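You operate a simulated robot arm through the tools that you are given. There is no shell and no other tool.

The job below is to be done with a simulated two-armed robot. You get a single attempt, and the scene is never put back.

TASK
Slide the mould under the press, pin it and press the dough flat.
Fine: no fingers on the dough; let the pad come up again.

Only the result counts: the job must be done as asked and must still hold three seconds after the hand-in. Knocking over, shifting, dropping, spilling or breaking anything else fails it.

THE ROBOT
Two 7-joint arms with fingered hands on one trunk that stands fixed in place. Base frame: the origin is at the foot of the trunk, x ahead of it, y to its left, z up. Lengths are in m, angles in rad, forces in N, time in s.
The left shoulder is at [0.056, 0.158, 1.219], the right one opposite. Each reaches about 0.868 m from its shoulder. Payload 4 kg a hand.
The TCP of each hand is the grasp point between the finger pads, 0.03 m short of the fingertips. In the tool frame z runs along the fingers and y along their closing line. The gripper opens to 0.104 m; its body begins 0.035 m behind the TCP. The gripper is a hand of 4 fingers: y runs from the thumb to the fingers, the wrist lies at [-0.015, -0.104, -0.178] in the tool frame, and closing takes about 1.5 s.
Orientation is that of the tool frame in the base frame, as a unit quaternion [w, x, y, z]. With the fingers straight down and the wrist toward the robot, the tool's x, y and z point along [0, 1, 0], [1, 0, 0] and [0, 0, -1] of the base frame.

THE INTERFACE
- The arms move only by the tool arm_command. It takes "left_deltas", "right_deltas" or both (then of equal length, played together; a hand with none holds still); each is a list of rows, each an object (a shift or turn left out is 0, a gripper value left out holds the last) with "translation": the shift along the tool's x, y, z in mm, a list of three; "rotation": the turn, a rotation vector about the tool's x, y, z in rad, a list of three; "fingers": the finger opening in mm, from 0 to 104. In form: [{"translation": [x, y, z], "rotation": [ax, ay, az], "fingers": fingers}, ...]. A call has 1 to 20 rows; each row shifts and turns the commanded pose from where the row before left it, along the tool's axes as they then stand. A row lasts 0.2 s, in which the tool goes at most 0.05 m and 0.15 rad; a call with a longer step from one row to the next is refused whole, and so is a gripper value outside its range. Where a pose cannot be reached the arm comes as near as it can. A force on the tool above 40 N (or 10 N above the force at the start of the call, whichever is more), or a blocked arm, ends the call early, and 0.2 s more pass. The fingers move at their own pace (about 0.045 m/s each) and stop on an object; they squeeze with about 23 N. The grip force told is the motor's: it shows also when the fingers shut on nothing. Time passes only in rows, and 0.2 s behind the last, so rows that do not move let the fingers close. It gives the time, the measured TCP pose, the force on the tool (base axes), the opening and the grip force at its end, in the units of the frame above (readings bear some noise), with the torque about the TCP (base axes, N m) and any sound that the robot's microphone picked up, and new pictures: "views" is both (left out), scene, wrist or none (wrist: the cameras of the hands that moved).
- Cameras (640 x 400 px; columns grow to the right, rows downward): "scene" is now at [0.1149, -0.0537, 1.416]; the picture's right is [-0.61, -0.79, 0.01], its down [-0.33, 0.24, -0.91] and it looks along [0.72, -0.56, -0.41] (base axes); focal length 214 px, centre (320, 200). "left" rides on the left gripper at [-0.061, -0.092, -0.13] in its tool frame; the picture's right is [-0.81, -0.28, 0.52], its down [0.53, -0.71, 0.45] and it looks along [0.24, 0.64, 0.72] (tool axes); focal length 275 px, centre (320, 200). "right" rides on the right gripper at [0.061, -0.092, -0.13] in its tool frame; the picture's right is [-0.81, 0.28, -0.52], its down [-0.53, -0.71, 0.45] and it looks along [-0.24, 0.64, 0.72] (tool axes); focal length 275 px, centre (320, 200). There is no depth. A picture from a camera that has moved, and an enlarged one, comes with that camera's place and axes in the base frame and with its lens. The place of the scene camera against the robot may be out by one fixed shift of up to 0.012 m in any direction.
- raise_lower(by): moves the trunk up (or, below 0, down) by that many m; the arms and the scene camera ride with it, the base frame stays. It gives what a move gives, with no picture.
- grasp_type(shape, hand): the hand has 4 fingers and takes this shape, open, in about a second: jaw (thumb against the fingers, like two jaws); tri (thumb and two fingers); tip (a fingertip pinch); poke (one finger out to press); point (the index stretched); flat (the hand flat); cup (the hand cupped); fist (a fist). The gripper value then closes the fingers along that shape, each until it touches; the sizes above hold for jaw. It gives what a move gives, with no picture.
- turn_head(pan, tilt): turns the head with the scene camera to pan (to the left, within 1.396 rad either way) and tilt (down, from -0.506 to 1.204), counted from straight ahead of the robot. It gives what a move gives, and a new picture of the scene camera.
- enlarge(camera, box): a new picture of the part [left, top, right, bottom] of that camera's present view, enlarged. The clock stands still meanwhile.
- hand_in(): hands the job in; it is judged then, once.

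Places have to be worked out from the pictures, the camera data and where the tool is seen. Open the grippers and draw the arms clear of the work before you hand the job in, unless the task says otherwise.

The tools are called after "Emit:" by a JSON object that holds its "api" and its "payload". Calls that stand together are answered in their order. arm_command: Moves the arms, as the interface text tells. Its arguments: {"type":"object","properties":{"left_deltas":{"type":"array"},"right_deltas":{"type":"array"},"views":{"type":"string","enum":["both","scene","wrist","none"]}},"required":[]} The other tools are called the same way: raise_lower (by) moves the trunk up or down; grasp_type (shape, hand) gives the hand a shape; turn_head (pan, tilt) turns the head that bears the scene camera; enlarge (camera, box) takes an enlarged picture of a part of a camera's view; hand_in () hands the job in.

At the start:

```text
t: 0.0
left_eef_pos: [0.3814, -0.0395, 1.3797]
left_tool_rot: [0.0, 0.707, 0.707, 0.001]
left_ft_force: [0.2, -0.4, -1.1]
left_torque: [0.01, 0.05, -0.02]
left_grip_width: 0.1034
left_gripper_force: 0.0
left_shape: jaw
right_eef_pos: [0.2585, -0.3729, 1.3639]
right_tool_rot: [0.0, 0.707, 0.708, 0.001]
right_ft_force: [0.4, 0.0, -0.1]
right_torque: [0.03, -0.02, -0.04]
right_grip_width: 0.1037
right_gripper_force: 0.1
right_shape: jaw
trunk travel left (down, up): [-0.425, 0.082]
head pan, tilt (commanded): [-0.658, 0.41]
```

scene: 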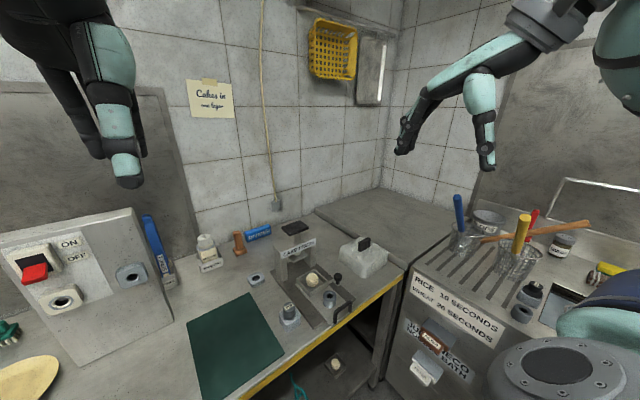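
right: 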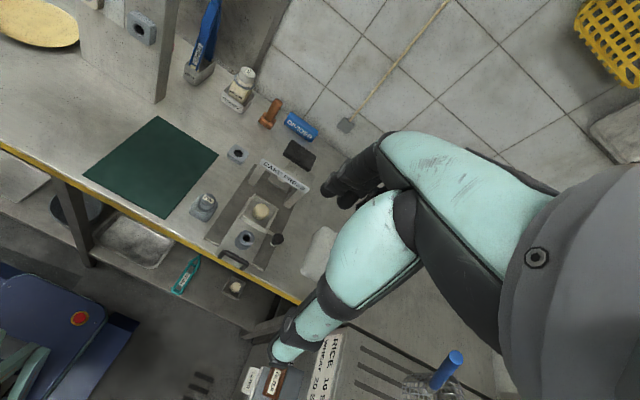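
left: 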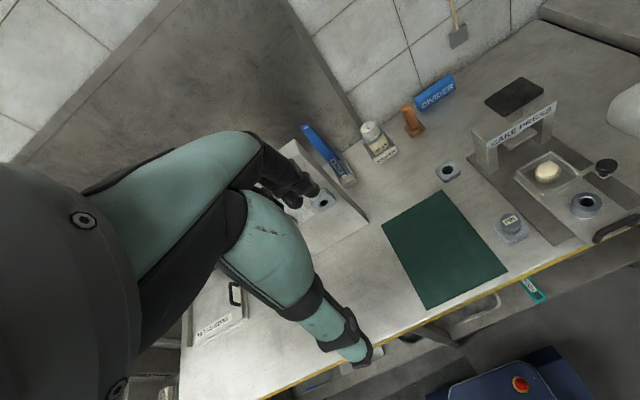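

The pictures show the "CAKE PRESS" on the bench, with a mould holding dough in front of it. I'll enlarge that part in all three cameras to understand the parts before moving anything.

Emit:
{"api": "enlarge", "payload": {"camera": "scene", "box": [230, 200, 410, 340]}}

Emit:
{"api": "enlarge", "payload": {"camera": "left", "box": [420, 60, 640, 260]}}

Emit:
{"api": "enlarge", "payload": {"camera": "right", "box": [160, 120, 360, 310]}}

```text
2.86 times, centred on (320, 270) of scene
camera zoom: at [0.1149, -0.0537, 1.416], right [-0.61, -0.79, 0.01], down [-0.33, 0.24, -0.91], along [0.72, -0.56, -0.41], focal length 613 px, centre (320, 0)
```

zoom: 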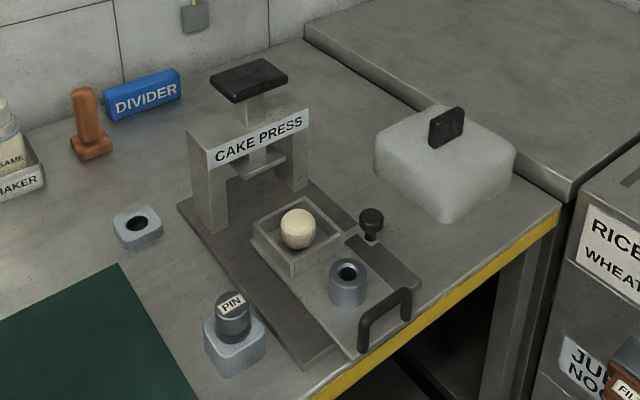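

```text
2.00 times, centred on (530, 160) of left
camera zoom: at [0.2899, -0.1005, 1.5104], right [-0.28, -0.81, -0.52], down [-0.71, 0.53, -0.45], along [0.64, 0.24, -0.72], focal length 551 px, centre (-100, 280)
```

zoom: 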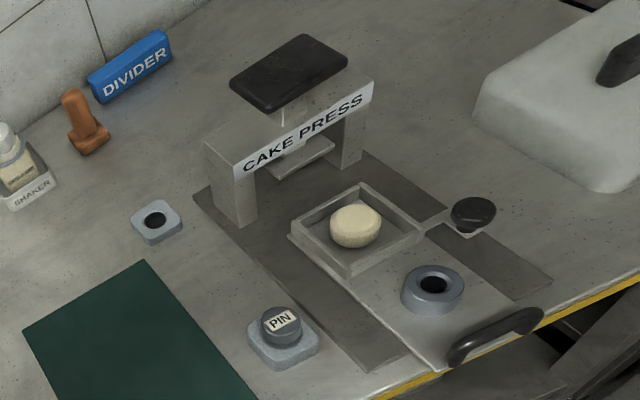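

```text
2.11 times, centred on (260, 215) of right
camera zoom: at [0.1654, -0.3095, 1.4948], right [0.28, -0.81, 0.52], down [-0.71, -0.53, -0.45], along [0.64, -0.24, -0.72], focal length 580 px, centre (446, 168)
```

zoom: 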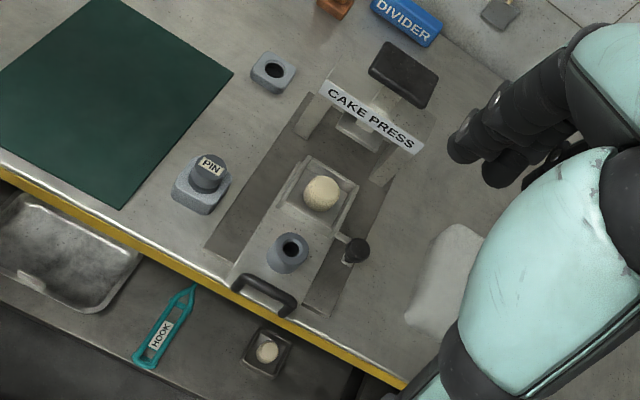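

From triangulating the two wrist views I get the boss on the tray at about (0.471, -0.372, 0.893), the pin top at (0.499, -0.253, 0.908), the dough at (0.559, -0.372, 0.89) and the press handle at (0.652, -0.372, 1.043). So the tray slides along +x by roughly 93 mm. I'll look closer at the side knob, boss and pad, and tilt the head down for a better view.

Emit:
{"api": "enlarge", "payload": {"camera": "left", "box": [540, 130, 640, 250]}}

Emit:
{"api": "enlarge", "payload": {"camera": "right", "box": [220, 180, 310, 280]}}

Emit:
{"api": "turn_head", "payload": {"pan": -0.65, "tilt": 0.75}}

```text
3.33 times, centred on (590, 190) of left
camera zoom: at [0.2899, -0.1005, 1.5104], right [-0.28, -0.81, -0.52], down [-0.71, 0.53, -0.45], along [0.64, 0.24, -0.72], focal length 918 px, centre (-580, 233)
```

zoom: 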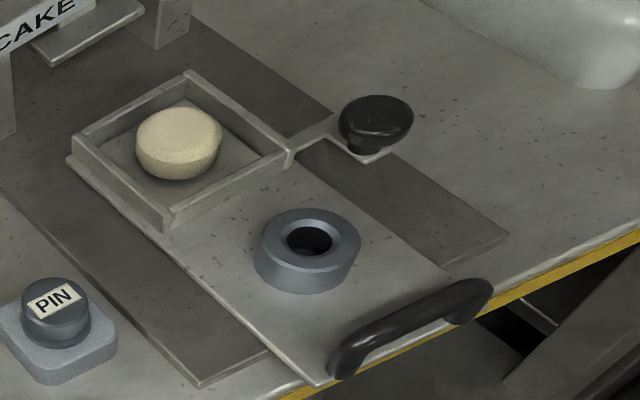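

```text
4.00 times, centred on (265, 230) of right
camera zoom: at [0.1654, -0.3095, 1.4948], right [0.28, -0.81, 0.52], down [-0.71, -0.53, -0.45], along [0.64, -0.24, -0.72], focal length 1101 px, centre (540, 80)
```

zoom: 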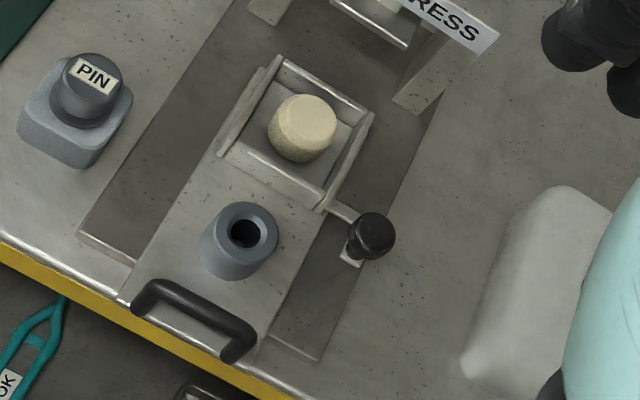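

```text
t: 0.8
left_eef_pos: [0.3649, -0.0368, 1.3856]
left_tool_rot: [0.004, 0.707, 0.707, 0.004]
left_ft_force: [-0.3, -1.1, -0.6]
left_torque: [0.0, -0.02, -0.01]
left_grip_width: 0.1038
left_gripper_force: 0.0
left_shape: jaw
right_eef_pos: [0.2412, -0.3717, 1.3682]
right_tool_rot: [0.006, 0.707, 0.707, 0.004]
right_ft_force: [0.5, -0.1, -0.2]
right_torque: [0.0, -0.02, 0.02]
right_grip_width: 0.1037
right_gripper_force: 0.1
right_shape: jaw
trunk travel left (down, up): [-0.425, 0.082]
head pan, tilt (commanded): [-0.649, 0.75]
camera scene: at [0.1067, -0.0473, 1.386], right [-0.6, -0.8, 0.01], down [-0.55, 0.41, -0.72], along [0.57, -0.44, -0.69], focal length 214 px, centre (320, 200)
```

scene: 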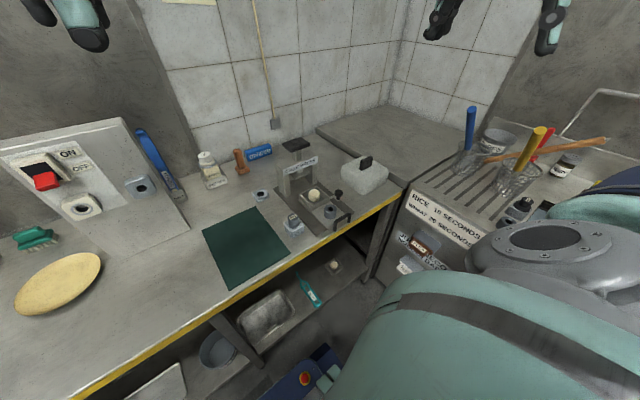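

The knob stands on a short side arm fixed to the tray, and the black bar at the tray's front is a second handle. Bench height comes out at about 0.845. I'll bring the right hand down over the front of the tray for a closer look, staying high.

Emit:
{"api": "arm_command", "payload": {"right_deltas": [{"translation": [0, 17, 34]}, {"translation": [0, 17, 34]}, {"translation": [0, 17, 34]}, {"translation": [0, 17, 34]}, {"translation": [0, 17, 34]}, {"translation": [0, 17, 34]}, {"translation": [0, 17, 34]}, {"translation": [0, 0, 0]}], "views": "both"}}

```text
t: 2.6
left_eef_pos: [0.3652, -0.0386, 1.3851]
left_tool_rot: [0.004, 0.707, 0.707, 0.003]
left_ft_force: [0.0, -0.3, -0.7]
left_torque: [-0.01, 0.03, 0.01]
left_grip_width: 0.1039
left_gripper_force: 0.1
left_shape: jaw
right_eef_pos: [0.3639, -0.3731, 1.1315]
right_tool_rot: [0.004, 0.708, 0.706, 0.002]
right_ft_force: [-0.4, -0.5, -0.4]
right_torque: [0.0, 0.03, 0.04]
right_grip_width: 0.1038
right_gripper_force: 0.1
right_shape: jaw
trunk travel left (down, up): [-0.425, 0.082]
head pan, tilt (commanded): [-0.649, 0.75]
camera scene: at [0.1077, -0.0469, 1.3859], right [-0.6, -0.8, 0.01], down [-0.55, 0.41, -0.72], along [0.57, -0.44, -0.69], focal length 214 px, centre (320, 200)
camera right: at [0.2714, -0.3098, 1.2601], right [0.27, -0.81, 0.52], down [-0.71, -0.53, -0.46], along [0.65, -0.25, -0.72], focal length 275 px, centre (320, 200)
```

scene: 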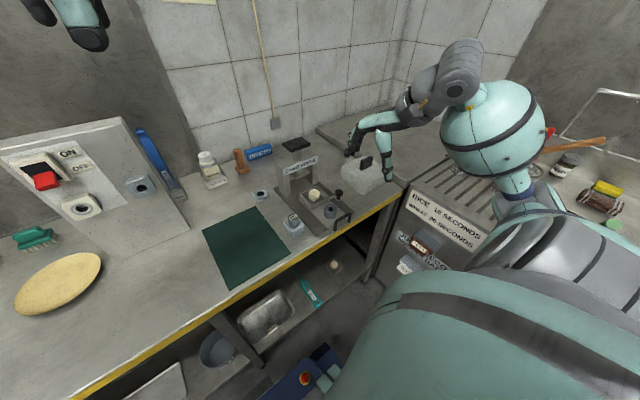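
right: 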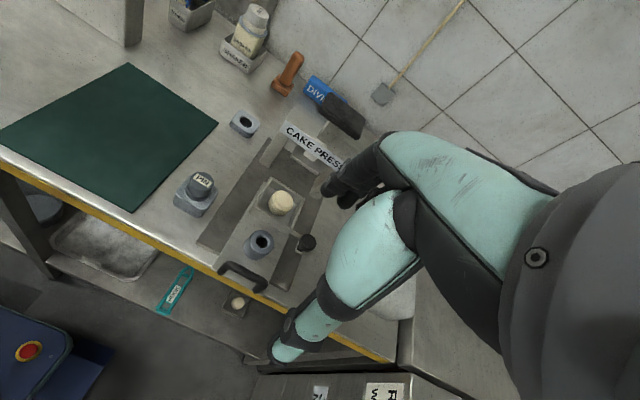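

The hand arrived at (0.364, -0.373, 1.132). I'll enlarge the right wrist view to study the tray, boss, knob and pin more closely.

Emit:
{"api": "enlarge", "payload": {"camera": "right", "box": [200, 170, 330, 310]}}

Emit:
{"api": "enlarge", "payload": {"camera": "right", "box": [160, 80, 400, 230]}}

Emit:
{"api": "enlarge", "payload": {"camera": "scene", "box": [260, 130, 380, 240]}}

```text
2.86 times, centred on (265, 240) of right
camera zoom: at [0.2714, -0.3098, 1.2601], right [0.27, -0.81, 0.52], down [-0.71, -0.53, -0.46], along [0.65, -0.25, -0.72], focal length 786 px, centre (477, 86)
```

zoom: 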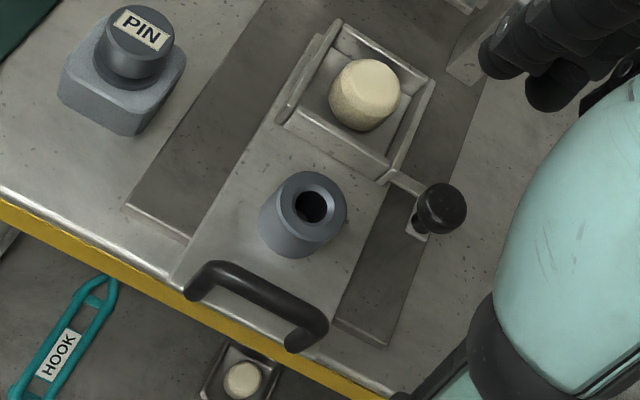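

```text
2.67 times, centred on (280, 155) of right
camera zoom: at [0.2714, -0.3098, 1.2601], right [0.27, -0.81, 0.52], down [-0.71, -0.53, -0.46], along [0.65, -0.25, -0.72], focal length 734 px, centre (427, 320)
```

zoom: 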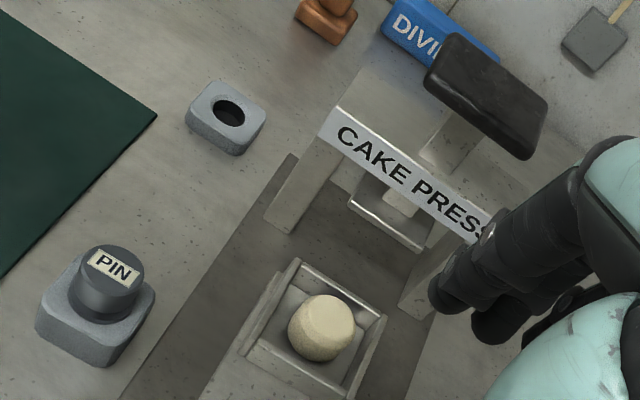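

```text
3.64 times, centred on (320, 185) of scene
camera zoom: at [0.1077, -0.0469, 1.3859], right [-0.6, -0.8, 0.01], down [-0.55, 0.41, -0.72], along [0.57, -0.44, -0.69], focal length 780 px, centre (320, 254)
```

zoom: 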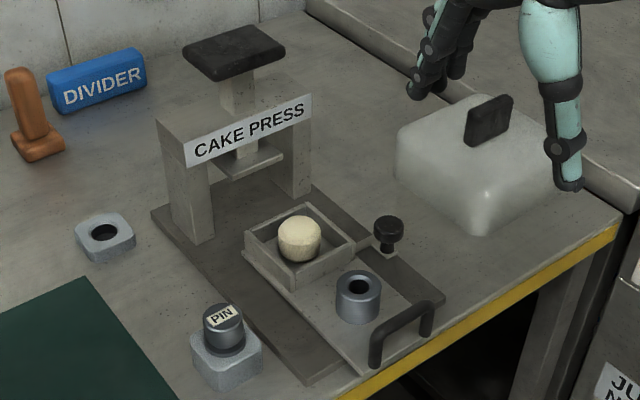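

Refined estimates put the tray handle's bar at x≈0.414, y≈-0.375 and z≈0.889, with the tray dead ahead along +x. I'll close the right fingers and, still high, check where they sit before pushing the bar from the front.

Emit:
{"api": "arm_command", "payload": {"right_deltas": [{"translation": [0, -8, 20], "fingers": 0}, {"translation": [0, -8, 20]}, {"translation": [0, -8, 20]}, {"translation": [0, 0, 20]}, {"translation": [0, 0, 20]}, {"translation": [0, 0, 10]}, {"translation": [0, 0, 0]}, {"translation": [0, 0, 0]}], "views": "both"}}

```text
t: 4.4
left_eef_pos: [0.366, -0.0403, 1.3843]
left_tool_rot: [0.004, 0.707, 0.707, 0.004]
left_ft_force: [-0.7, 0.5, -0.1]
left_torque: [0.01, 0.03, 0.0]
left_grip_width: 0.1039
left_gripper_force: 0.1
left_shape: jaw
right_eef_pos: [0.3522, -0.3797, 1.0242]
right_tool_rot: [0.003, 0.708, 0.706, 0.003]
right_ft_force: [0.3, -0.3, 0.5]
right_torque: [0.01, -0.01, -0.01]
right_grip_width: 0.0
right_gripper_force: 22.8
right_shape: jaw
right hand out of reach, approached as far as the arm can: row 2, 3
trunk travel left (down, up): [-0.425, 0.082]
head pan, tilt (commanded): [-0.649, 0.75]
camera scene: at [0.1074, -0.0471, 1.3859], right [-0.6, -0.8, 0.01], down [-0.55, 0.41, -0.72], along [0.57, -0.44, -0.69], focal length 214 px, centre (320, 200)
camera right: at [0.2589, -0.3182, 1.1537], right [0.27, -0.81, 0.52], down [-0.71, -0.53, -0.46], along [0.65, -0.25, -0.72], focal length 275 px, centre (320, 200)
```

scene: 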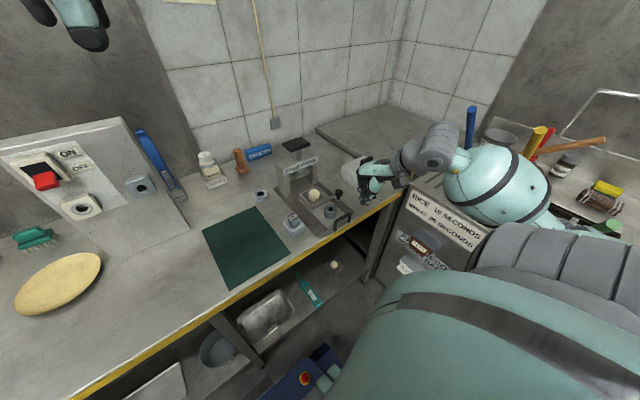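
right: 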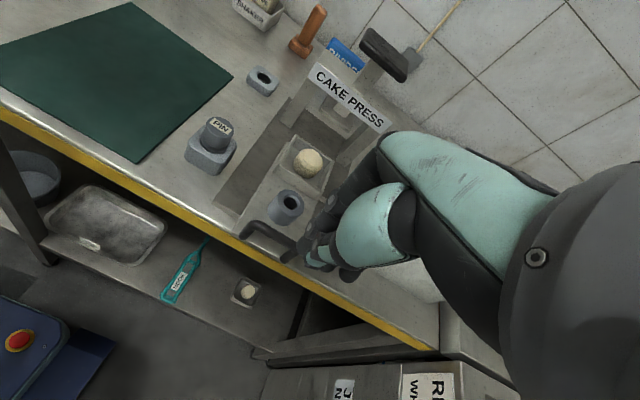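

The fingers are closed; rows 2 and 3 were at the arm's near-reach limit, leaving the hand at (0.352, -0.380, 1.024). I'll enlarge both views to see the finger geometry relative to the handle.

Emit:
{"api": "enlarge", "payload": {"camera": "scene", "box": [280, 140, 420, 240]}}

Emit:
{"api": "enlarge", "payload": {"camera": "right", "box": [220, 160, 420, 300]}}

```text
4.00 times, centred on (350, 190) of scene
camera zoom: at [0.1074, -0.0471, 1.3859], right [-0.6, -0.8, 0.01], down [-0.55, 0.41, -0.72], along [0.57, -0.44, -0.69], focal length 858 px, centre (200, 240)
```

zoom: 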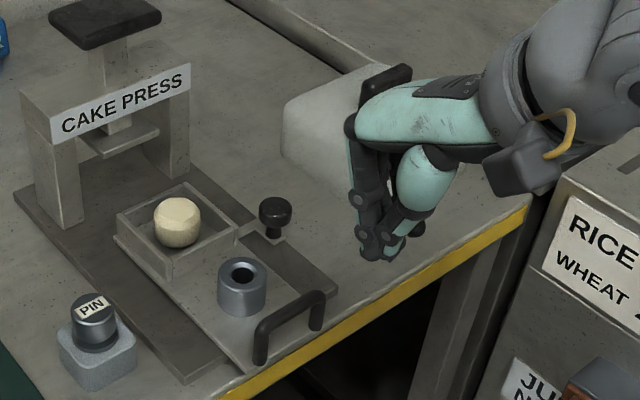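

```text
2.86 times, centred on (320, 230) of right
camera zoom: at [0.2589, -0.3182, 1.1537], right [0.27, -0.81, 0.52], down [-0.71, -0.53, -0.46], along [0.65, -0.25, -0.72], focal length 786 px, centre (320, 114)
```

zoom: 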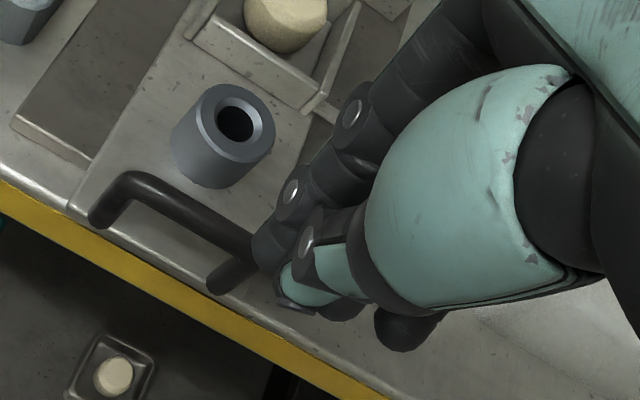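

The enlarged view agrees with my tip estimate, and the closed fingers hang just in front of and right of centre of the handle. I'll lower to about z=0.90, staying in front of the bar.

Emit:
{"api": "arm_command", "payload": {"right_deltas": [{"translation": [0, 4, 20]}, {"translation": [0, 4, 20]}, {"translation": [0, 0, 20]}, {"translation": [0, 0, 20]}, {"translation": [0, 0, 20]}, {"translation": [0, 0, 20]}, {"translation": [0, 0, 0]}], "views": "both"}}

```text
t: 6.0
left_eef_pos: [0.3654, -0.0403, 1.3844]
left_tool_rot: [0.004, 0.707, 0.707, 0.005]
left_ft_force: [0.7, 0.0, 0.2]
left_torque: [-0.02, 0.02, -0.02]
left_grip_width: 0.1038
left_gripper_force: 0.0
left_shape: jaw
right_eef_pos: [0.3601, -0.3818, 0.9032]
right_tool_rot: [0.005, 0.707, 0.707, 0.003]
right_ft_force: [0.5, 0.5, 0.7]
right_torque: [-0.02, -0.01, 0.02]
right_grip_width: 0.0
right_gripper_force: 23.5
right_shape: jaw
trunk travel left (down, up): [-0.425, 0.082]
head pan, tilt (commanded): [-0.649, 0.75]
camera scene: at [0.1072, -0.0471, 1.3859], right [-0.6, -0.8, 0.01], down [-0.55, 0.41, -0.72], along [0.57, -0.44, -0.69], focal length 214 px, centre (320, 200)
camera right: at [0.2664, -0.3191, 1.0314], right [0.27, -0.81, 0.52], down [-0.71, -0.53, -0.46], along [0.65, -0.25, -0.72], focal length 275 px, centre (320, 200)
```

scene: 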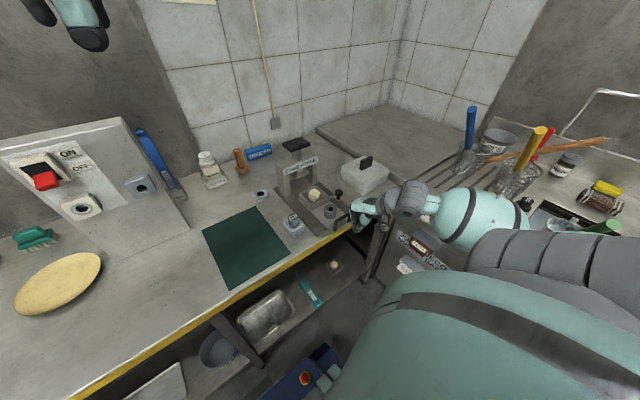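
right: 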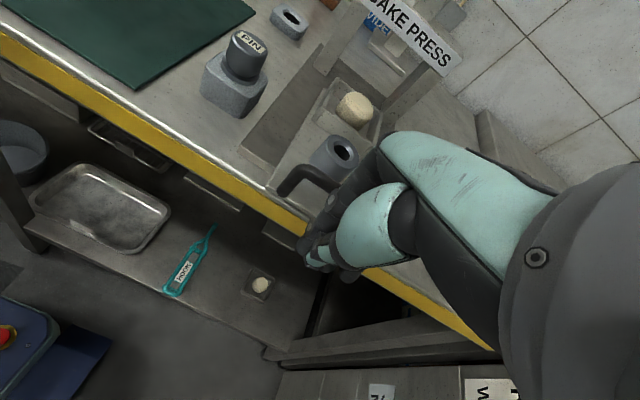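

The hand is at (0.360, -0.382, 0.903). I'll check the height relation of fingers and handle before pushing.

Emit:
{"api": "enlarge", "payload": {"camera": "right", "box": [230, 120, 410, 280]}}

Emit:
{"api": "enlarge", "payload": {"camera": "scene", "box": [290, 160, 400, 250]}}

```text
2.50 times, centred on (320, 200) of right
camera zoom: at [0.2664, -0.3191, 1.0314], right [0.27, -0.81, 0.52], down [-0.71, -0.53, -0.46], along [0.65, -0.25, -0.72], focal length 688 px, centre (320, 200)
```

zoom: 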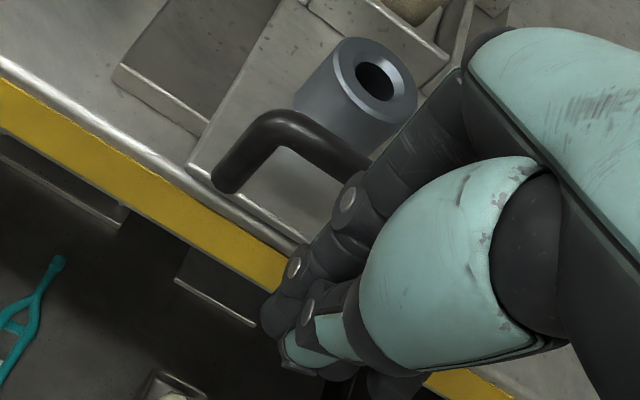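

```text
4.44 times, centred on (345, 205) of scene
camera zoom: at [0.1072, -0.0471, 1.3859], right [-0.6, -0.8, 0.01], down [-0.55, 0.41, -0.72], along [0.57, -0.44, -0.69], focal length 953 px, centre (209, 178)
```

zoom: 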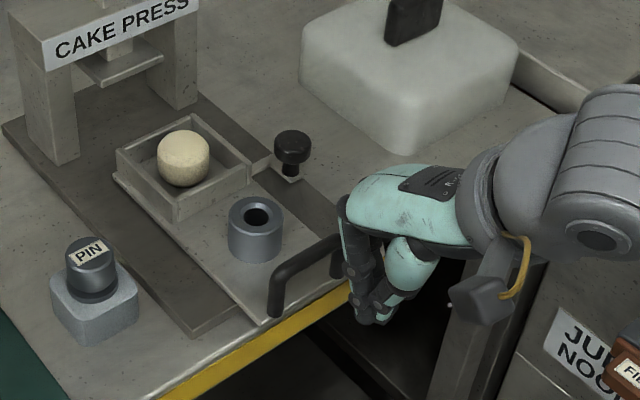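

Fingertips are at z≈0.873, below the bar's top and above the bench. I'll shift 8 mm left to centre on the handle and push forward gently along +x, watching the force.

Emit:
{"api": "arm_command", "payload": {"right_deltas": [{"translation": [8, 0, 4]}, {"translation": [0, 10, 0]}, {"translation": [0, 10, 0]}, {"translation": [0, 10, 0]}, {"translation": [0, 10, 0]}, {"translation": [0, 10, 0]}, {"translation": [0, 10, 0]}, {"translation": [0, 0, 0]}], "views": "both"}}

```text
t: 7.8
left_eef_pos: [0.3662, -0.0388, 1.3853]
left_tool_rot: [0.004, 0.707, 0.708, 0.006]
left_ft_force: [0.7, -0.5, -0.5]
left_torque: [0.0, -0.02, -0.02]
left_grip_width: 0.1037
left_gripper_force: 0.0
left_shape: jaw
right_eef_pos: [0.4215, -0.3709, 0.899]
right_tool_rot: [0.004, 0.706, 0.708, 0.003]
right_ft_force: [-0.2, 0.8, 0.5]
right_torque: [0.0, 0.01, 0.02]
right_grip_width: 0.0001
right_gripper_force: 23.2
right_shape: jaw
trunk travel left (down, up): [-0.425, 0.082]
head pan, tilt (commanded): [-0.649, 0.75]
camera scene: at [0.107, -0.0472, 1.3859], right [-0.6, -0.8, 0.01], down [-0.55, 0.41, -0.72], along [0.57, -0.44, -0.69], focal length 214 px, centre (320, 200)
camera right: at [0.3283, -0.309, 1.0285], right [0.27, -0.81, 0.52], down [-0.71, -0.53, -0.46], along [0.65, -0.24, -0.72], focal length 275 px, centre (320, 200)
```

scene: 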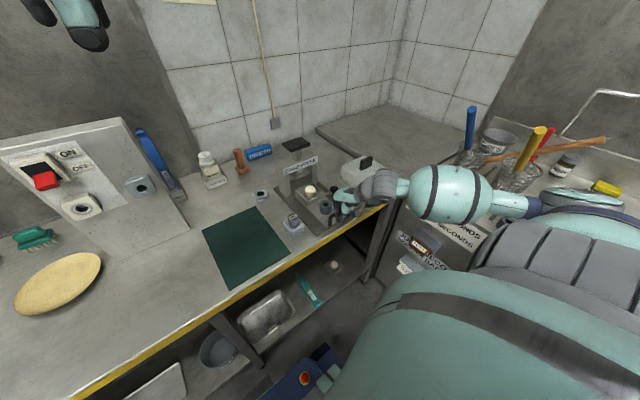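
right: 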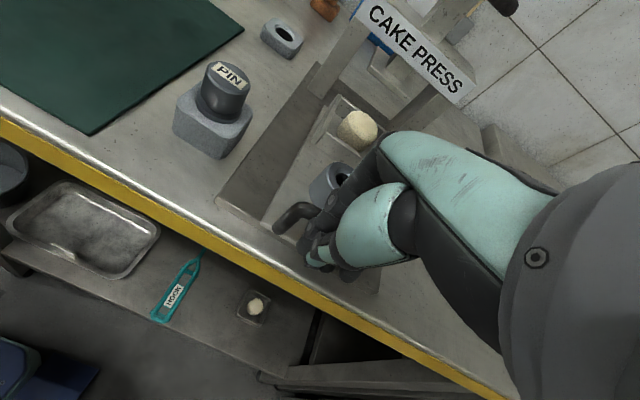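

No residual force at x=0.4215. The handle seems to be moving with the fingers; I'll enlarge to measure how far the tray has gone.

Emit:
{"api": "enlarge", "payload": {"camera": "scene", "box": [270, 150, 390, 250]}}

Emit:
{"api": "enlarge", "payload": {"camera": "right", "box": [200, 60, 420, 280]}}

```text
4.00 times, centred on (330, 200) of scene
camera zoom: at [0.107, -0.0472, 1.3859], right [-0.6, -0.8, 0.01], down [-0.55, 0.41, -0.72], along [0.57, -0.44, -0.69], focal length 858 px, centre (280, 200)
```

zoom: 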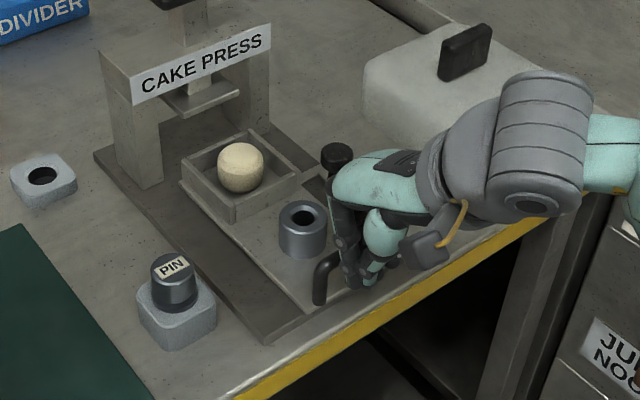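

```text
1.82 times, centred on (310, 170) of right
camera zoom: at [0.3283, -0.309, 1.0285], right [0.27, -0.81, 0.52], down [-0.71, -0.53, -0.46], along [0.65, -0.24, -0.72], focal length 500 px, centre (338, 254)
```

zoom: 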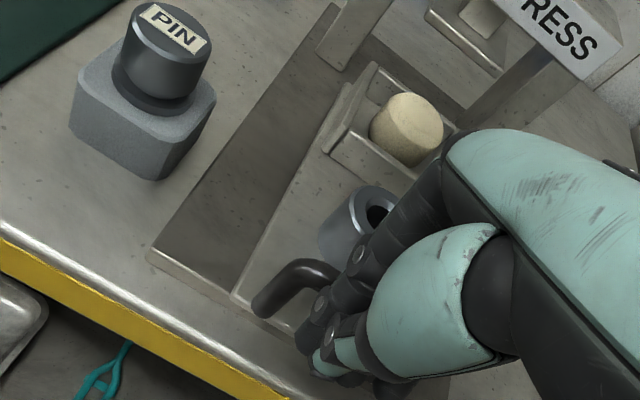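

The tray moved about 24 mm with the fingers, so a TCP x of about 0.49 should put the dough under the pad at x≈0.652. I'll push on in small steps.

Emit:
{"api": "arm_command", "payload": {"right_deltas": [{"translation": [0, 10, 0]}, {"translation": [0, 10, 0]}, {"translation": [0, 10, 0]}, {"translation": [0, 10, 0]}, {"translation": [0, 10, 0]}, {"translation": [0, 0, 0]}], "views": "both"}}

Emit:
{"api": "enlarge", "payload": {"camera": "scene", "box": [270, 150, 390, 250]}}

Emit:
{"api": "enlarge", "payload": {"camera": "right", "box": [200, 60, 420, 280]}}

```text
t: 9.2
left_eef_pos: [0.3656, -0.0393, 1.3853]
left_tool_rot: [0.005, 0.707, 0.707, 0.004]
left_ft_force: [-0.4, 0.3, -0.2]
left_torque: [-0.02, -0.03, 0.02]
left_grip_width: 0.1038
left_gripper_force: 0.1
left_shape: jaw
right_eef_pos: [0.4718, -0.3725, 0.8999]
right_tool_rot: [0.004, 0.706, 0.708, 0.003]
right_ft_force: [-0.7, -0.3, -1.0]
right_torque: [0.02, -0.04, -0.01]
right_grip_width: 0.0
right_gripper_force: 23.1
right_shape: jaw
trunk travel left (down, up): [-0.425, 0.082]
head pan, tilt (commanded): [-0.649, 0.75]
camera scene: at [0.1071, -0.0472, 1.3859], right [-0.6, -0.8, 0.01], down [-0.55, 0.41, -0.72], along [0.57, -0.44, -0.69], focal length 214 px, centre (320, 200)
camera right: at [0.3783, -0.31, 1.0291], right [0.27, -0.81, 0.52], down [-0.71, -0.53, -0.46], along [0.65, -0.24, -0.72], focal length 275 px, centre (320, 200)
```

scene: 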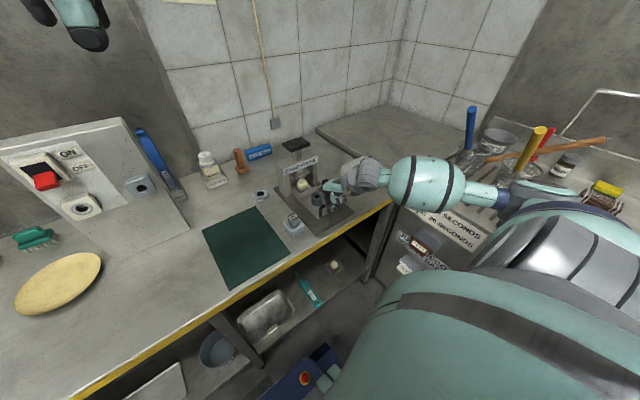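
right: 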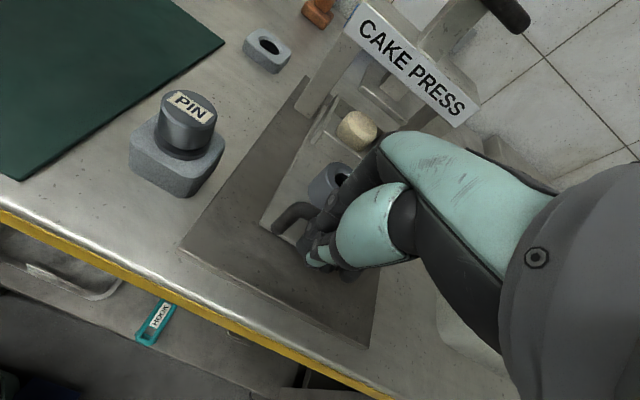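

```text
4.00 times, centred on (330, 200) of scene
camera zoom: at [0.1071, -0.0472, 1.3859], right [-0.6, -0.8, 0.01], down [-0.55, 0.41, -0.72], along [0.57, -0.44, -0.69], focal length 858 px, centre (280, 200)
```

zoom: 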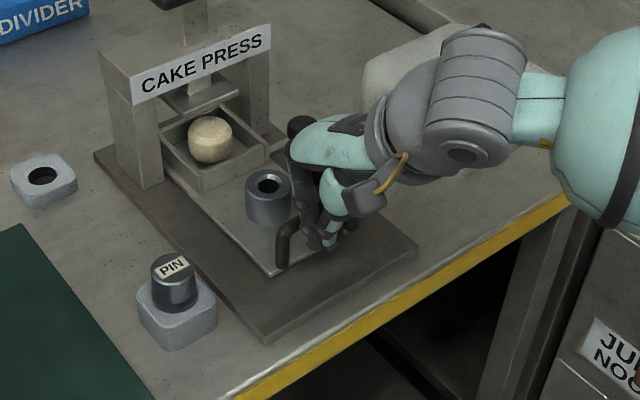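

```text
1.82 times, centred on (310, 170) of right
camera zoom: at [0.3783, -0.31, 1.0291], right [0.27, -0.81, 0.52], down [-0.71, -0.53, -0.46], along [0.65, -0.24, -0.72], focal length 500 px, centre (338, 254)
```

zoom: 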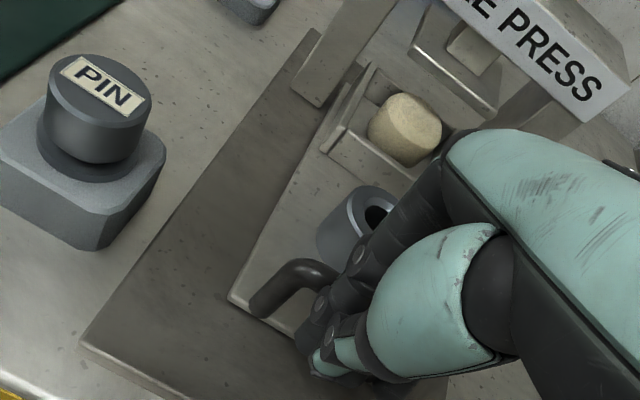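

The mould is now entering the gantry, with about 19 mm to go by my estimate. I'll go on in 5 mm steps and look for an end stop by force.

Emit:
{"api": "arm_command", "payload": {"right_deltas": [{"translation": [0, 5, 0]}, {"translation": [0, 5, 0]}, {"translation": [0, 5, 0]}, {"translation": [0, 0, 0]}], "views": "both"}}

Emit:
{"api": "enlarge", "payload": {"camera": "scene", "box": [270, 150, 390, 250]}}

Emit:
{"api": "enlarge", "payload": {"camera": "right", "box": [200, 60, 420, 280]}}

```text
t: 10.2
left_eef_pos: [0.3656, -0.0377, 1.3851]
left_tool_rot: [0.004, 0.707, 0.707, 0.005]
left_ft_force: [0.0, 0.5, -0.3]
left_torque: [0.02, -0.04, 0.03]
left_grip_width: 0.104
left_gripper_force: 0.0
left_shape: jaw
right_eef_pos: [0.4854, -0.3732, 0.9011]
right_tool_rot: [0.003, 0.706, 0.708, 0.004]
right_ft_force: [-1.0, 0.7, 0.3]
right_torque: [-0.02, 0.01, 0.04]
right_grip_width: 0.0
right_gripper_force: 22.6
right_shape: jaw
trunk travel left (down, up): [-0.425, 0.082]
head pan, tilt (commanded): [-0.649, 0.75]
camera scene: at [0.1072, -0.047, 1.3859], right [-0.6, -0.8, 0.01], down [-0.55, 0.41, -0.72], along [0.57, -0.44, -0.69], focal length 214 px, centre (320, 200)
camera right: at [0.3925, -0.3105, 1.0297], right [0.27, -0.81, 0.52], down [-0.71, -0.53, -0.46], along [0.65, -0.24, -0.72], focal length 275 px, centre (320, 200)
```

scene: 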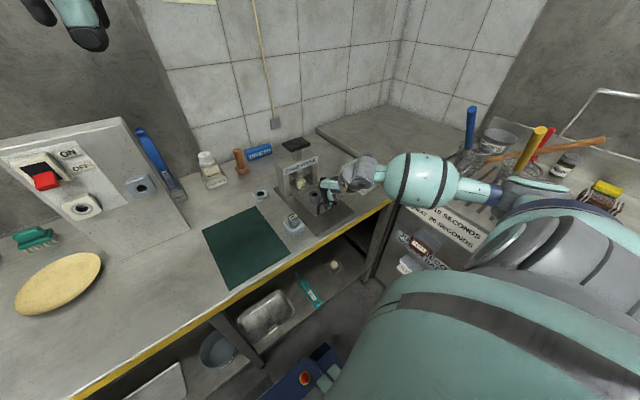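
right: 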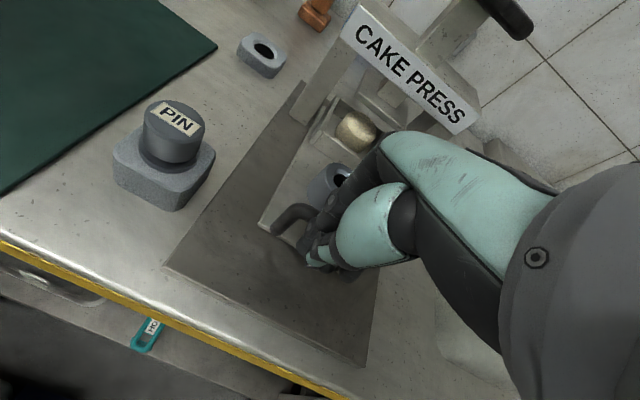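

```text
4.00 times, centred on (330, 200) of scene
camera zoom: at [0.1072, -0.047, 1.3859], right [-0.6, -0.8, 0.01], down [-0.55, 0.41, -0.72], along [0.57, -0.44, -0.69], focal length 858 px, centre (280, 200)
```

zoom: 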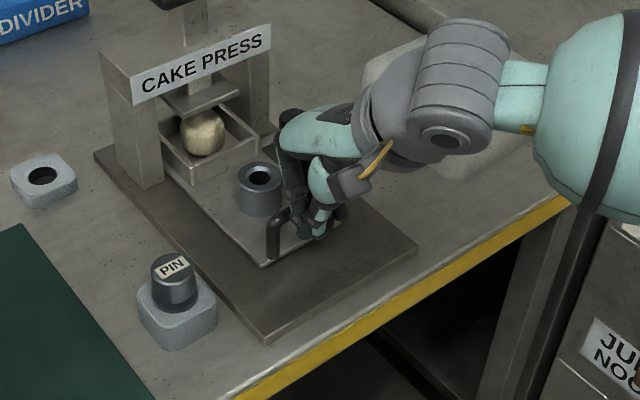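

```text
1.82 times, centred on (310, 170) of right
camera zoom: at [0.3925, -0.3105, 1.0297], right [0.27, -0.81, 0.52], down [-0.71, -0.53, -0.46], along [0.65, -0.24, -0.72], focal length 500 px, centre (338, 254)
```

zoom: 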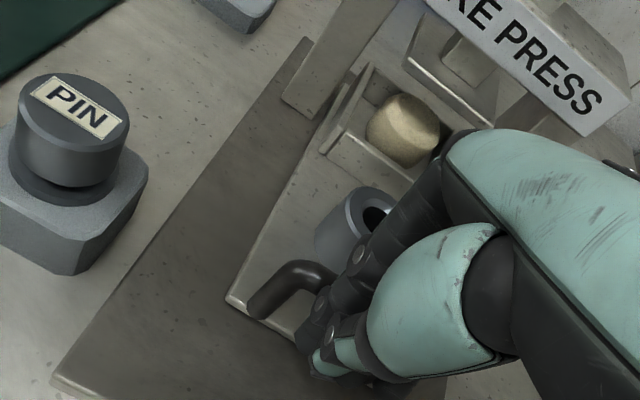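

The dough is now partly below the pad with no stop felt yet. I'll push on in 2–3 mm steps looking for a resisting force.

Emit:
{"api": "arm_command", "payload": {"right_deltas": [{"translation": [0, 2.5, 0]}, {"translation": [0, 2.5, 0]}, {"translation": [0, 2.5, 0]}, {"translation": [0, 0, 0]}], "views": "wrist"}}

Emit:
{"api": "enlarge", "payload": {"camera": "scene", "box": [270, 150, 390, 250]}}

Emit:
{"api": "enlarge", "payload": {"camera": "right", "box": [200, 60, 420, 280]}}

```text
t: 11.2
left_eef_pos: [0.3643, -0.0384, 1.3848]
left_tool_rot: [0.005, 0.707, 0.707, 0.005]
left_ft_force: [-0.1, 0.4, 0.0]
left_torque: [-0.01, 0.0, -0.02]
left_grip_width: 0.1038
left_gripper_force: 0.1
left_shape: jaw
right_eef_pos: [0.493, -0.3726, 0.8992]
right_tool_rot: [0.005, 0.706, 0.708, 0.004]
right_ft_force: [-0.7, 0.4, 0.2]
right_torque: [0.05, 0.03, -0.03]
right_grip_width: 0.0
right_gripper_force: 23.3
right_shape: jaw
trunk travel left (down, up): [-0.425, 0.082]
head pan, tilt (commanded): [-0.649, 0.75]
camera right: at [0.4, -0.3102, 1.0294], right [0.27, -0.81, 0.52], down [-0.71, -0.53, -0.46], along [0.65, -0.24, -0.72], focal length 275 px, centre (320, 200)
```

right: 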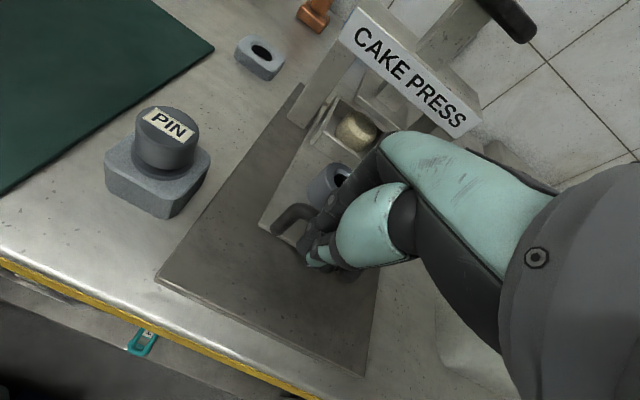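

```text
4.00 times, centred on (330, 200) of scene
camera zoom: at [0.1072, -0.0471, 1.3859], right [-0.6, -0.8, 0.01], down [-0.55, 0.41, -0.72], along [0.57, -0.44, -0.69], focal length 858 px, centre (280, 200)
```

zoom: 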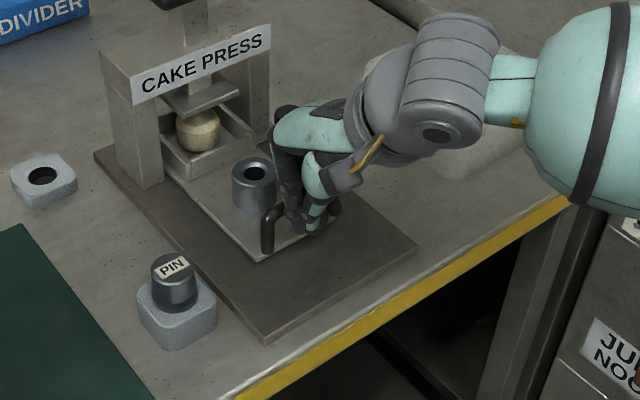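

```text
1.82 times, centred on (310, 170) of right
camera zoom: at [0.4, -0.3102, 1.0294], right [0.27, -0.81, 0.52], down [-0.71, -0.53, -0.46], along [0.65, -0.24, -0.72], focal length 500 px, centre (338, 254)
```

zoom: 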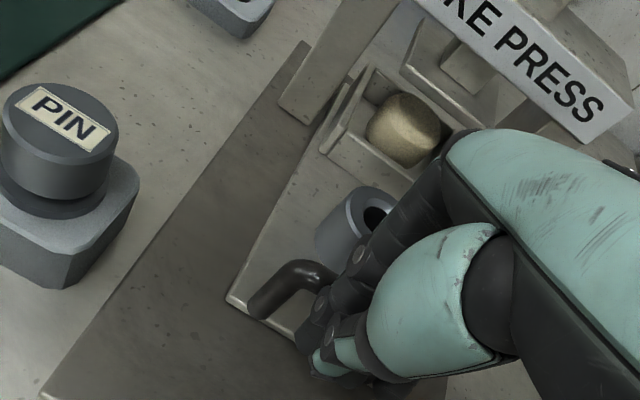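

From the tray's front corner and the boss I get about 88–90 mm of travel so far, against about 93 mm expected. I'll creep on in 1.5 mm steps and read the force.

Emit:
{"api": "arm_command", "payload": {"right_deltas": [{"translation": [0, 1.5, 0]}, {"translation": [0, 1.5, 0]}, {"translation": [0, 0, 0]}], "views": "wrist"}}

Emit:
{"api": "enlarge", "payload": {"camera": "scene", "box": [280, 150, 350, 220]}}

```text
t: 12.0
left_eef_pos: [0.3659, -0.0388, 1.3858]
left_tool_rot: [0.004, 0.707, 0.707, 0.005]
left_ft_force: [-0.2, 0.0, -0.6]
left_torque: [-0.02, -0.01, -0.01]
left_grip_width: 0.1037
left_gripper_force: 0.1
left_shape: jaw
right_eef_pos: [0.496, -0.3729, 0.9002]
right_tool_rot: [0.003, 0.708, 0.707, 0.003]
right_ft_force: [-1.4, -0.4, 0.3]
right_torque: [-0.03, 0.0, -0.04]
right_grip_width: 0.0
right_gripper_force: 23.1
right_shape: jaw
trunk travel left (down, up): [-0.425, 0.082]
head pan, tilt (commanded): [-0.649, 0.75]
camera right: at [0.4024, -0.3099, 1.0295], right [0.27, -0.81, 0.52], down [-0.71, -0.53, -0.46], along [0.65, -0.24, -0.72], focal length 275 px, centre (320, 200)
```

right: 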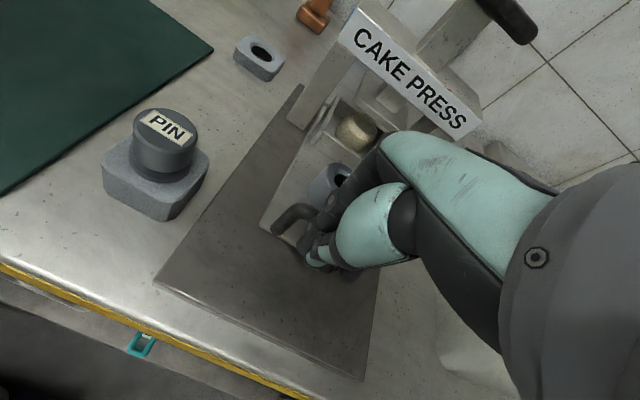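

```text
5.71 times, centred on (315, 185) of scene
camera zoom: at [0.1072, -0.0472, 1.3859], right [-0.6, -0.8, 0.01], down [-0.55, 0.41, -0.72], along [0.57, -0.44, -0.69], focal length 1226 px, centre (349, 286)
```

zoom: 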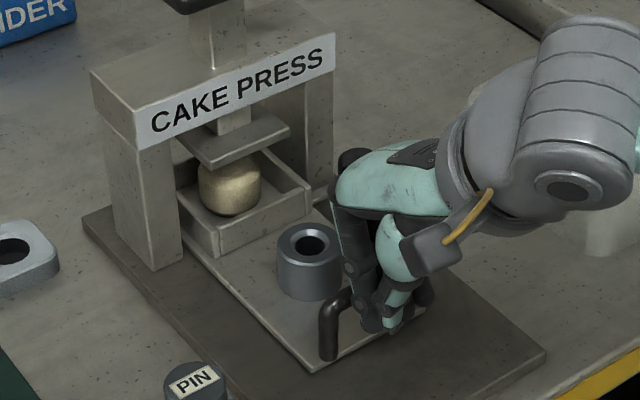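

Still only light friction at TCP x=0.496. I'll creep a few millimetres more to feel for the stop.

Emit:
{"api": "arm_command", "payload": {"right_deltas": [{"translation": [0, 1.5, 0]}, {"translation": [0, 1.5, 0]}, {"translation": [0, 0, 0]}], "views": "none"}}

Emit:
{"api": "enlarge", "payload": {"camera": "scene", "box": [280, 150, 350, 220]}}

Emit:
{"api": "enlarge", "payload": {"camera": "right", "box": [240, 60, 420, 240]}}

```text
t: 12.8
left_eef_pos: [0.364, -0.0385, 1.3854]
left_tool_rot: [0.005, 0.707, 0.707, 0.006]
left_ft_force: [0.0, -0.2, -0.7]
left_torque: [0.0, -0.01, 0.03]
left_grip_width: 0.1036
left_gripper_force: 0.1
left_shape: jaw
right_eef_pos: [0.499, -0.3723, 0.8998]
right_tool_rot: [0.004, 0.707, 0.708, 0.003]
right_ft_force: [-4.6, 0.1, 1.5]
right_torque: [-0.03, 0.09, -0.07]
right_grip_width: 0.0
right_gripper_force: 23.0
right_shape: jaw
trunk travel left (down, up): [-0.425, 0.082]
head pan, tilt (commanded): [-0.649, 0.75]
```

```text
5.71 times, centred on (315, 185) of scene
camera zoom: at [0.1065, -0.0471, 1.386], right [-0.6, -0.8, 0.01], down [-0.55, 0.41, -0.72], along [0.57, -0.44, -0.69], focal length 1226 px, centre (349, 286)
```

zoom: 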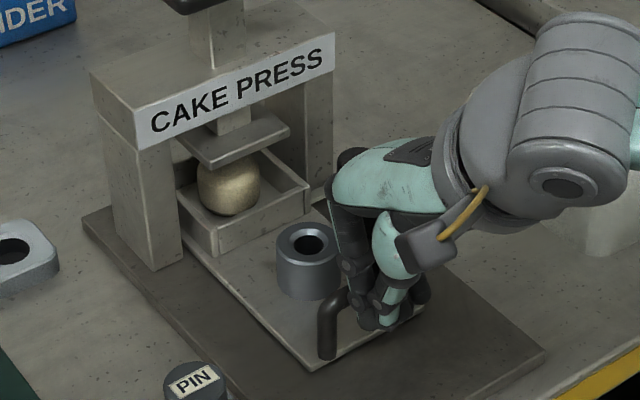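

```text
2.22 times, centred on (330, 150) of right
camera zoom: at [0.4051, -0.31, 1.0292], right [0.27, -0.81, 0.52], down [-0.71, -0.53, -0.46], along [0.65, -0.24, -0.72], focal length 612 px, centre (298, 311)
```

zoom: 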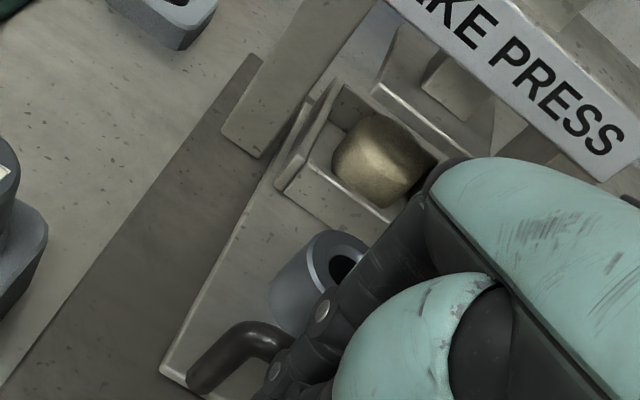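

The force along x rose to -4.6 N and the boss hardly moved in the picture, which suggests the end stop. I'll press 1.5 mm more to confirm it.

Emit:
{"api": "arm_command", "payload": {"right_deltas": [{"translation": [0, 1.5, 0]}, {"translation": [0, 1.5, 0]}, {"translation": [0, 0, 0]}], "views": "none"}}

Emit:
{"api": "enlarge", "payload": {"camera": "scene", "box": [280, 150, 350, 220]}}

```text
t: 13.6
left_eef_pos: [0.3654, -0.0376, 1.3842]
left_tool_rot: [0.004, 0.707, 0.707, 0.005]
left_ft_force: [0.5, 0.6, 0.2]
left_torque: [0.01, -0.03, 0.01]
left_grip_width: 0.1037
left_gripper_force: 0.1
left_shape: jaw
right_eef_pos: [0.5013, -0.3705, 0.9005]
right_tool_rot: [0.004, 0.707, 0.707, 0.004]
right_ft_force: [-6.7, -0.9, 4.1]
right_torque: [0.0, 0.08, -0.1]
right_grip_width: 0.0
right_gripper_force: 23.4
right_shape: jaw
trunk travel left (down, up): [-0.425, 0.082]
head pan, tilt (commanded): [-0.649, 0.75]
```

```text
5.71 times, centred on (315, 185) of scene
camera zoom: at [0.106, -0.0471, 1.3861], right [-0.6, -0.8, 0.01], down [-0.55, 0.41, -0.72], along [0.57, -0.44, -0.69], focal length 1226 px, centre (349, 286)
```

zoom: 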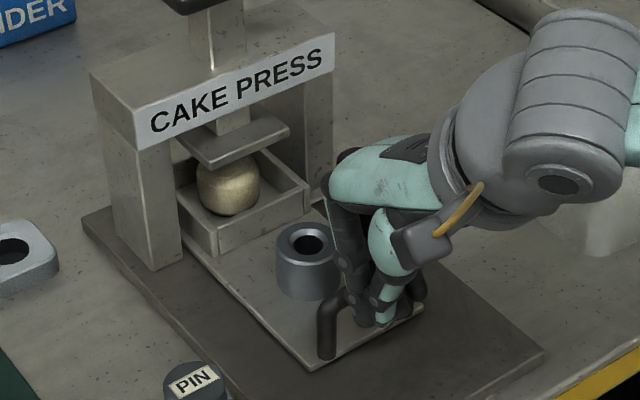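

The boss hasn't moved through two pushes while the force climbed to -6.7 N, so the tray is against its stop with the dough under the pad. I'll back the fingers off the handle and rise clear, then check that the tray stays put.

Emit:
{"api": "arm_command", "payload": {"right_deltas": [{"translation": [0, -10, 0]}, {"translation": [0, -20, 0]}, {"translation": [0, -20, 0]}, {"translation": [0, -10, -20]}, {"translation": [0, 0, -40]}, {"translation": [0, 0, -40]}, {"translation": [0, 0, -40]}, {"translation": [0, 0, -20], "fingers": 80}, {"translation": [0, 0, 0]}, {"translation": [0, 0, 0]}], "views": "both"}}

Emit:
{"api": "enlarge", "payload": {"camera": "scene", "box": [270, 140, 360, 240]}}

Emit:
{"api": "enlarge", "payload": {"camera": "right", "box": [100, 80, 320, 300]}}

```text
t: 15.8
left_eef_pos: [0.3658, -0.0379, 1.3837]
left_tool_rot: [0.003, 0.707, 0.707, 0.005]
left_ft_force: [-0.5, 0.5, -1.0]
left_torque: [-0.03, -0.02, -0.02]
left_grip_width: 0.1038
left_gripper_force: 0.1
left_shape: jaw
right_eef_pos: [0.4422, -0.371, 1.0583]
right_tool_rot: [0.003, 0.707, 0.707, 0.003]
right_ft_force: [-0.1, 0.0, -0.5]
right_torque: [0.04, 0.01, -0.02]
right_grip_width: 0.0803
right_gripper_force: 0.1
right_shape: jaw
trunk travel left (down, up): [-0.425, 0.082]
head pan, tilt (commanded): [-0.649, 0.75]
camera scene: at [0.1076, -0.0471, 1.3859], right [-0.6, -0.8, 0.01], down [-0.55, 0.41, -0.72], along [0.57, -0.44, -0.69], focal length 214 px, centre (320, 200)
camera right: at [0.3481, -0.3086, 1.1883], right [0.27, -0.81, 0.52], down [-0.71, -0.53, -0.46], along [0.65, -0.24, -0.72], focal length 275 px, centre (320, 200)
```

scene: 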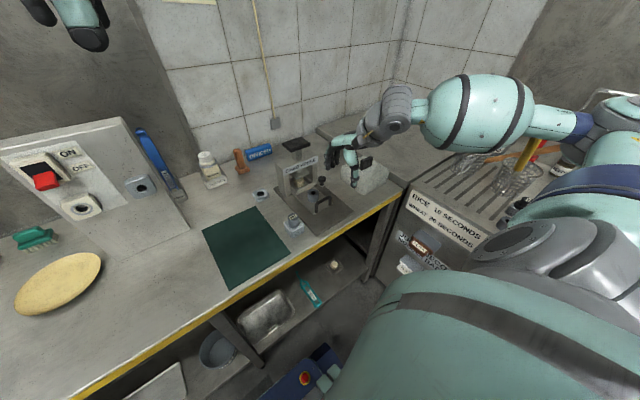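
right: 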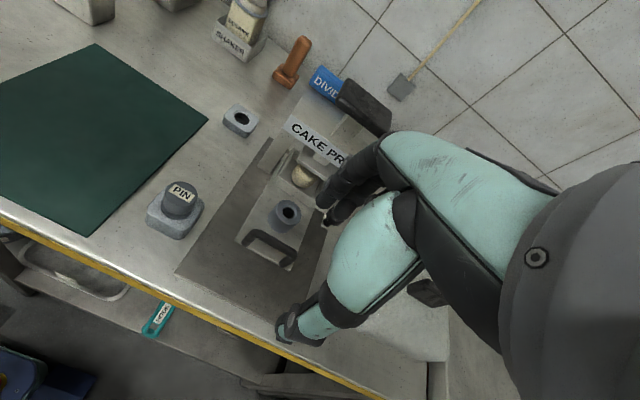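

```text
4.00 times, centred on (315, 190) of scene
camera zoom: at [0.1076, -0.0471, 1.3859], right [-0.6, -0.8, 0.01], down [-0.55, 0.41, -0.72], along [0.57, -0.44, -0.69], focal length 858 px, centre (340, 240)
```

zoom: 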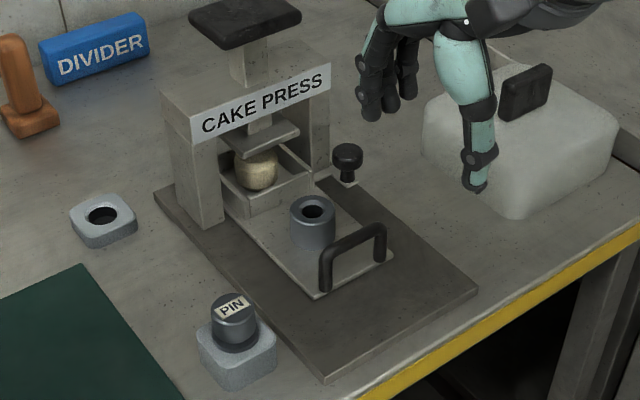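

```text
1.82 times, centred on (210, 190) of right
camera zoom: at [0.3481, -0.3086, 1.1883], right [0.27, -0.81, 0.52], down [-0.71, -0.53, -0.46], along [0.65, -0.24, -0.72], focal length 500 px, centre (520, 218)
```

zoom: 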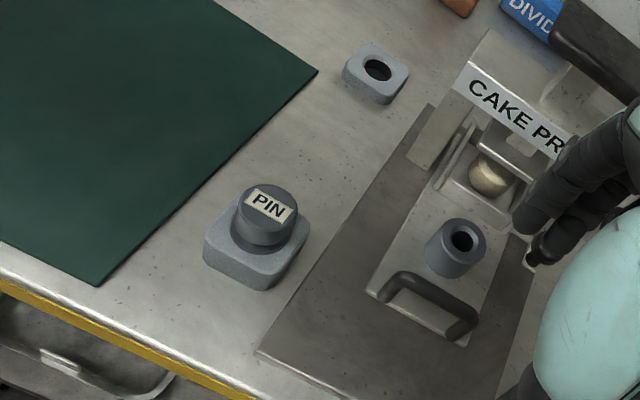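

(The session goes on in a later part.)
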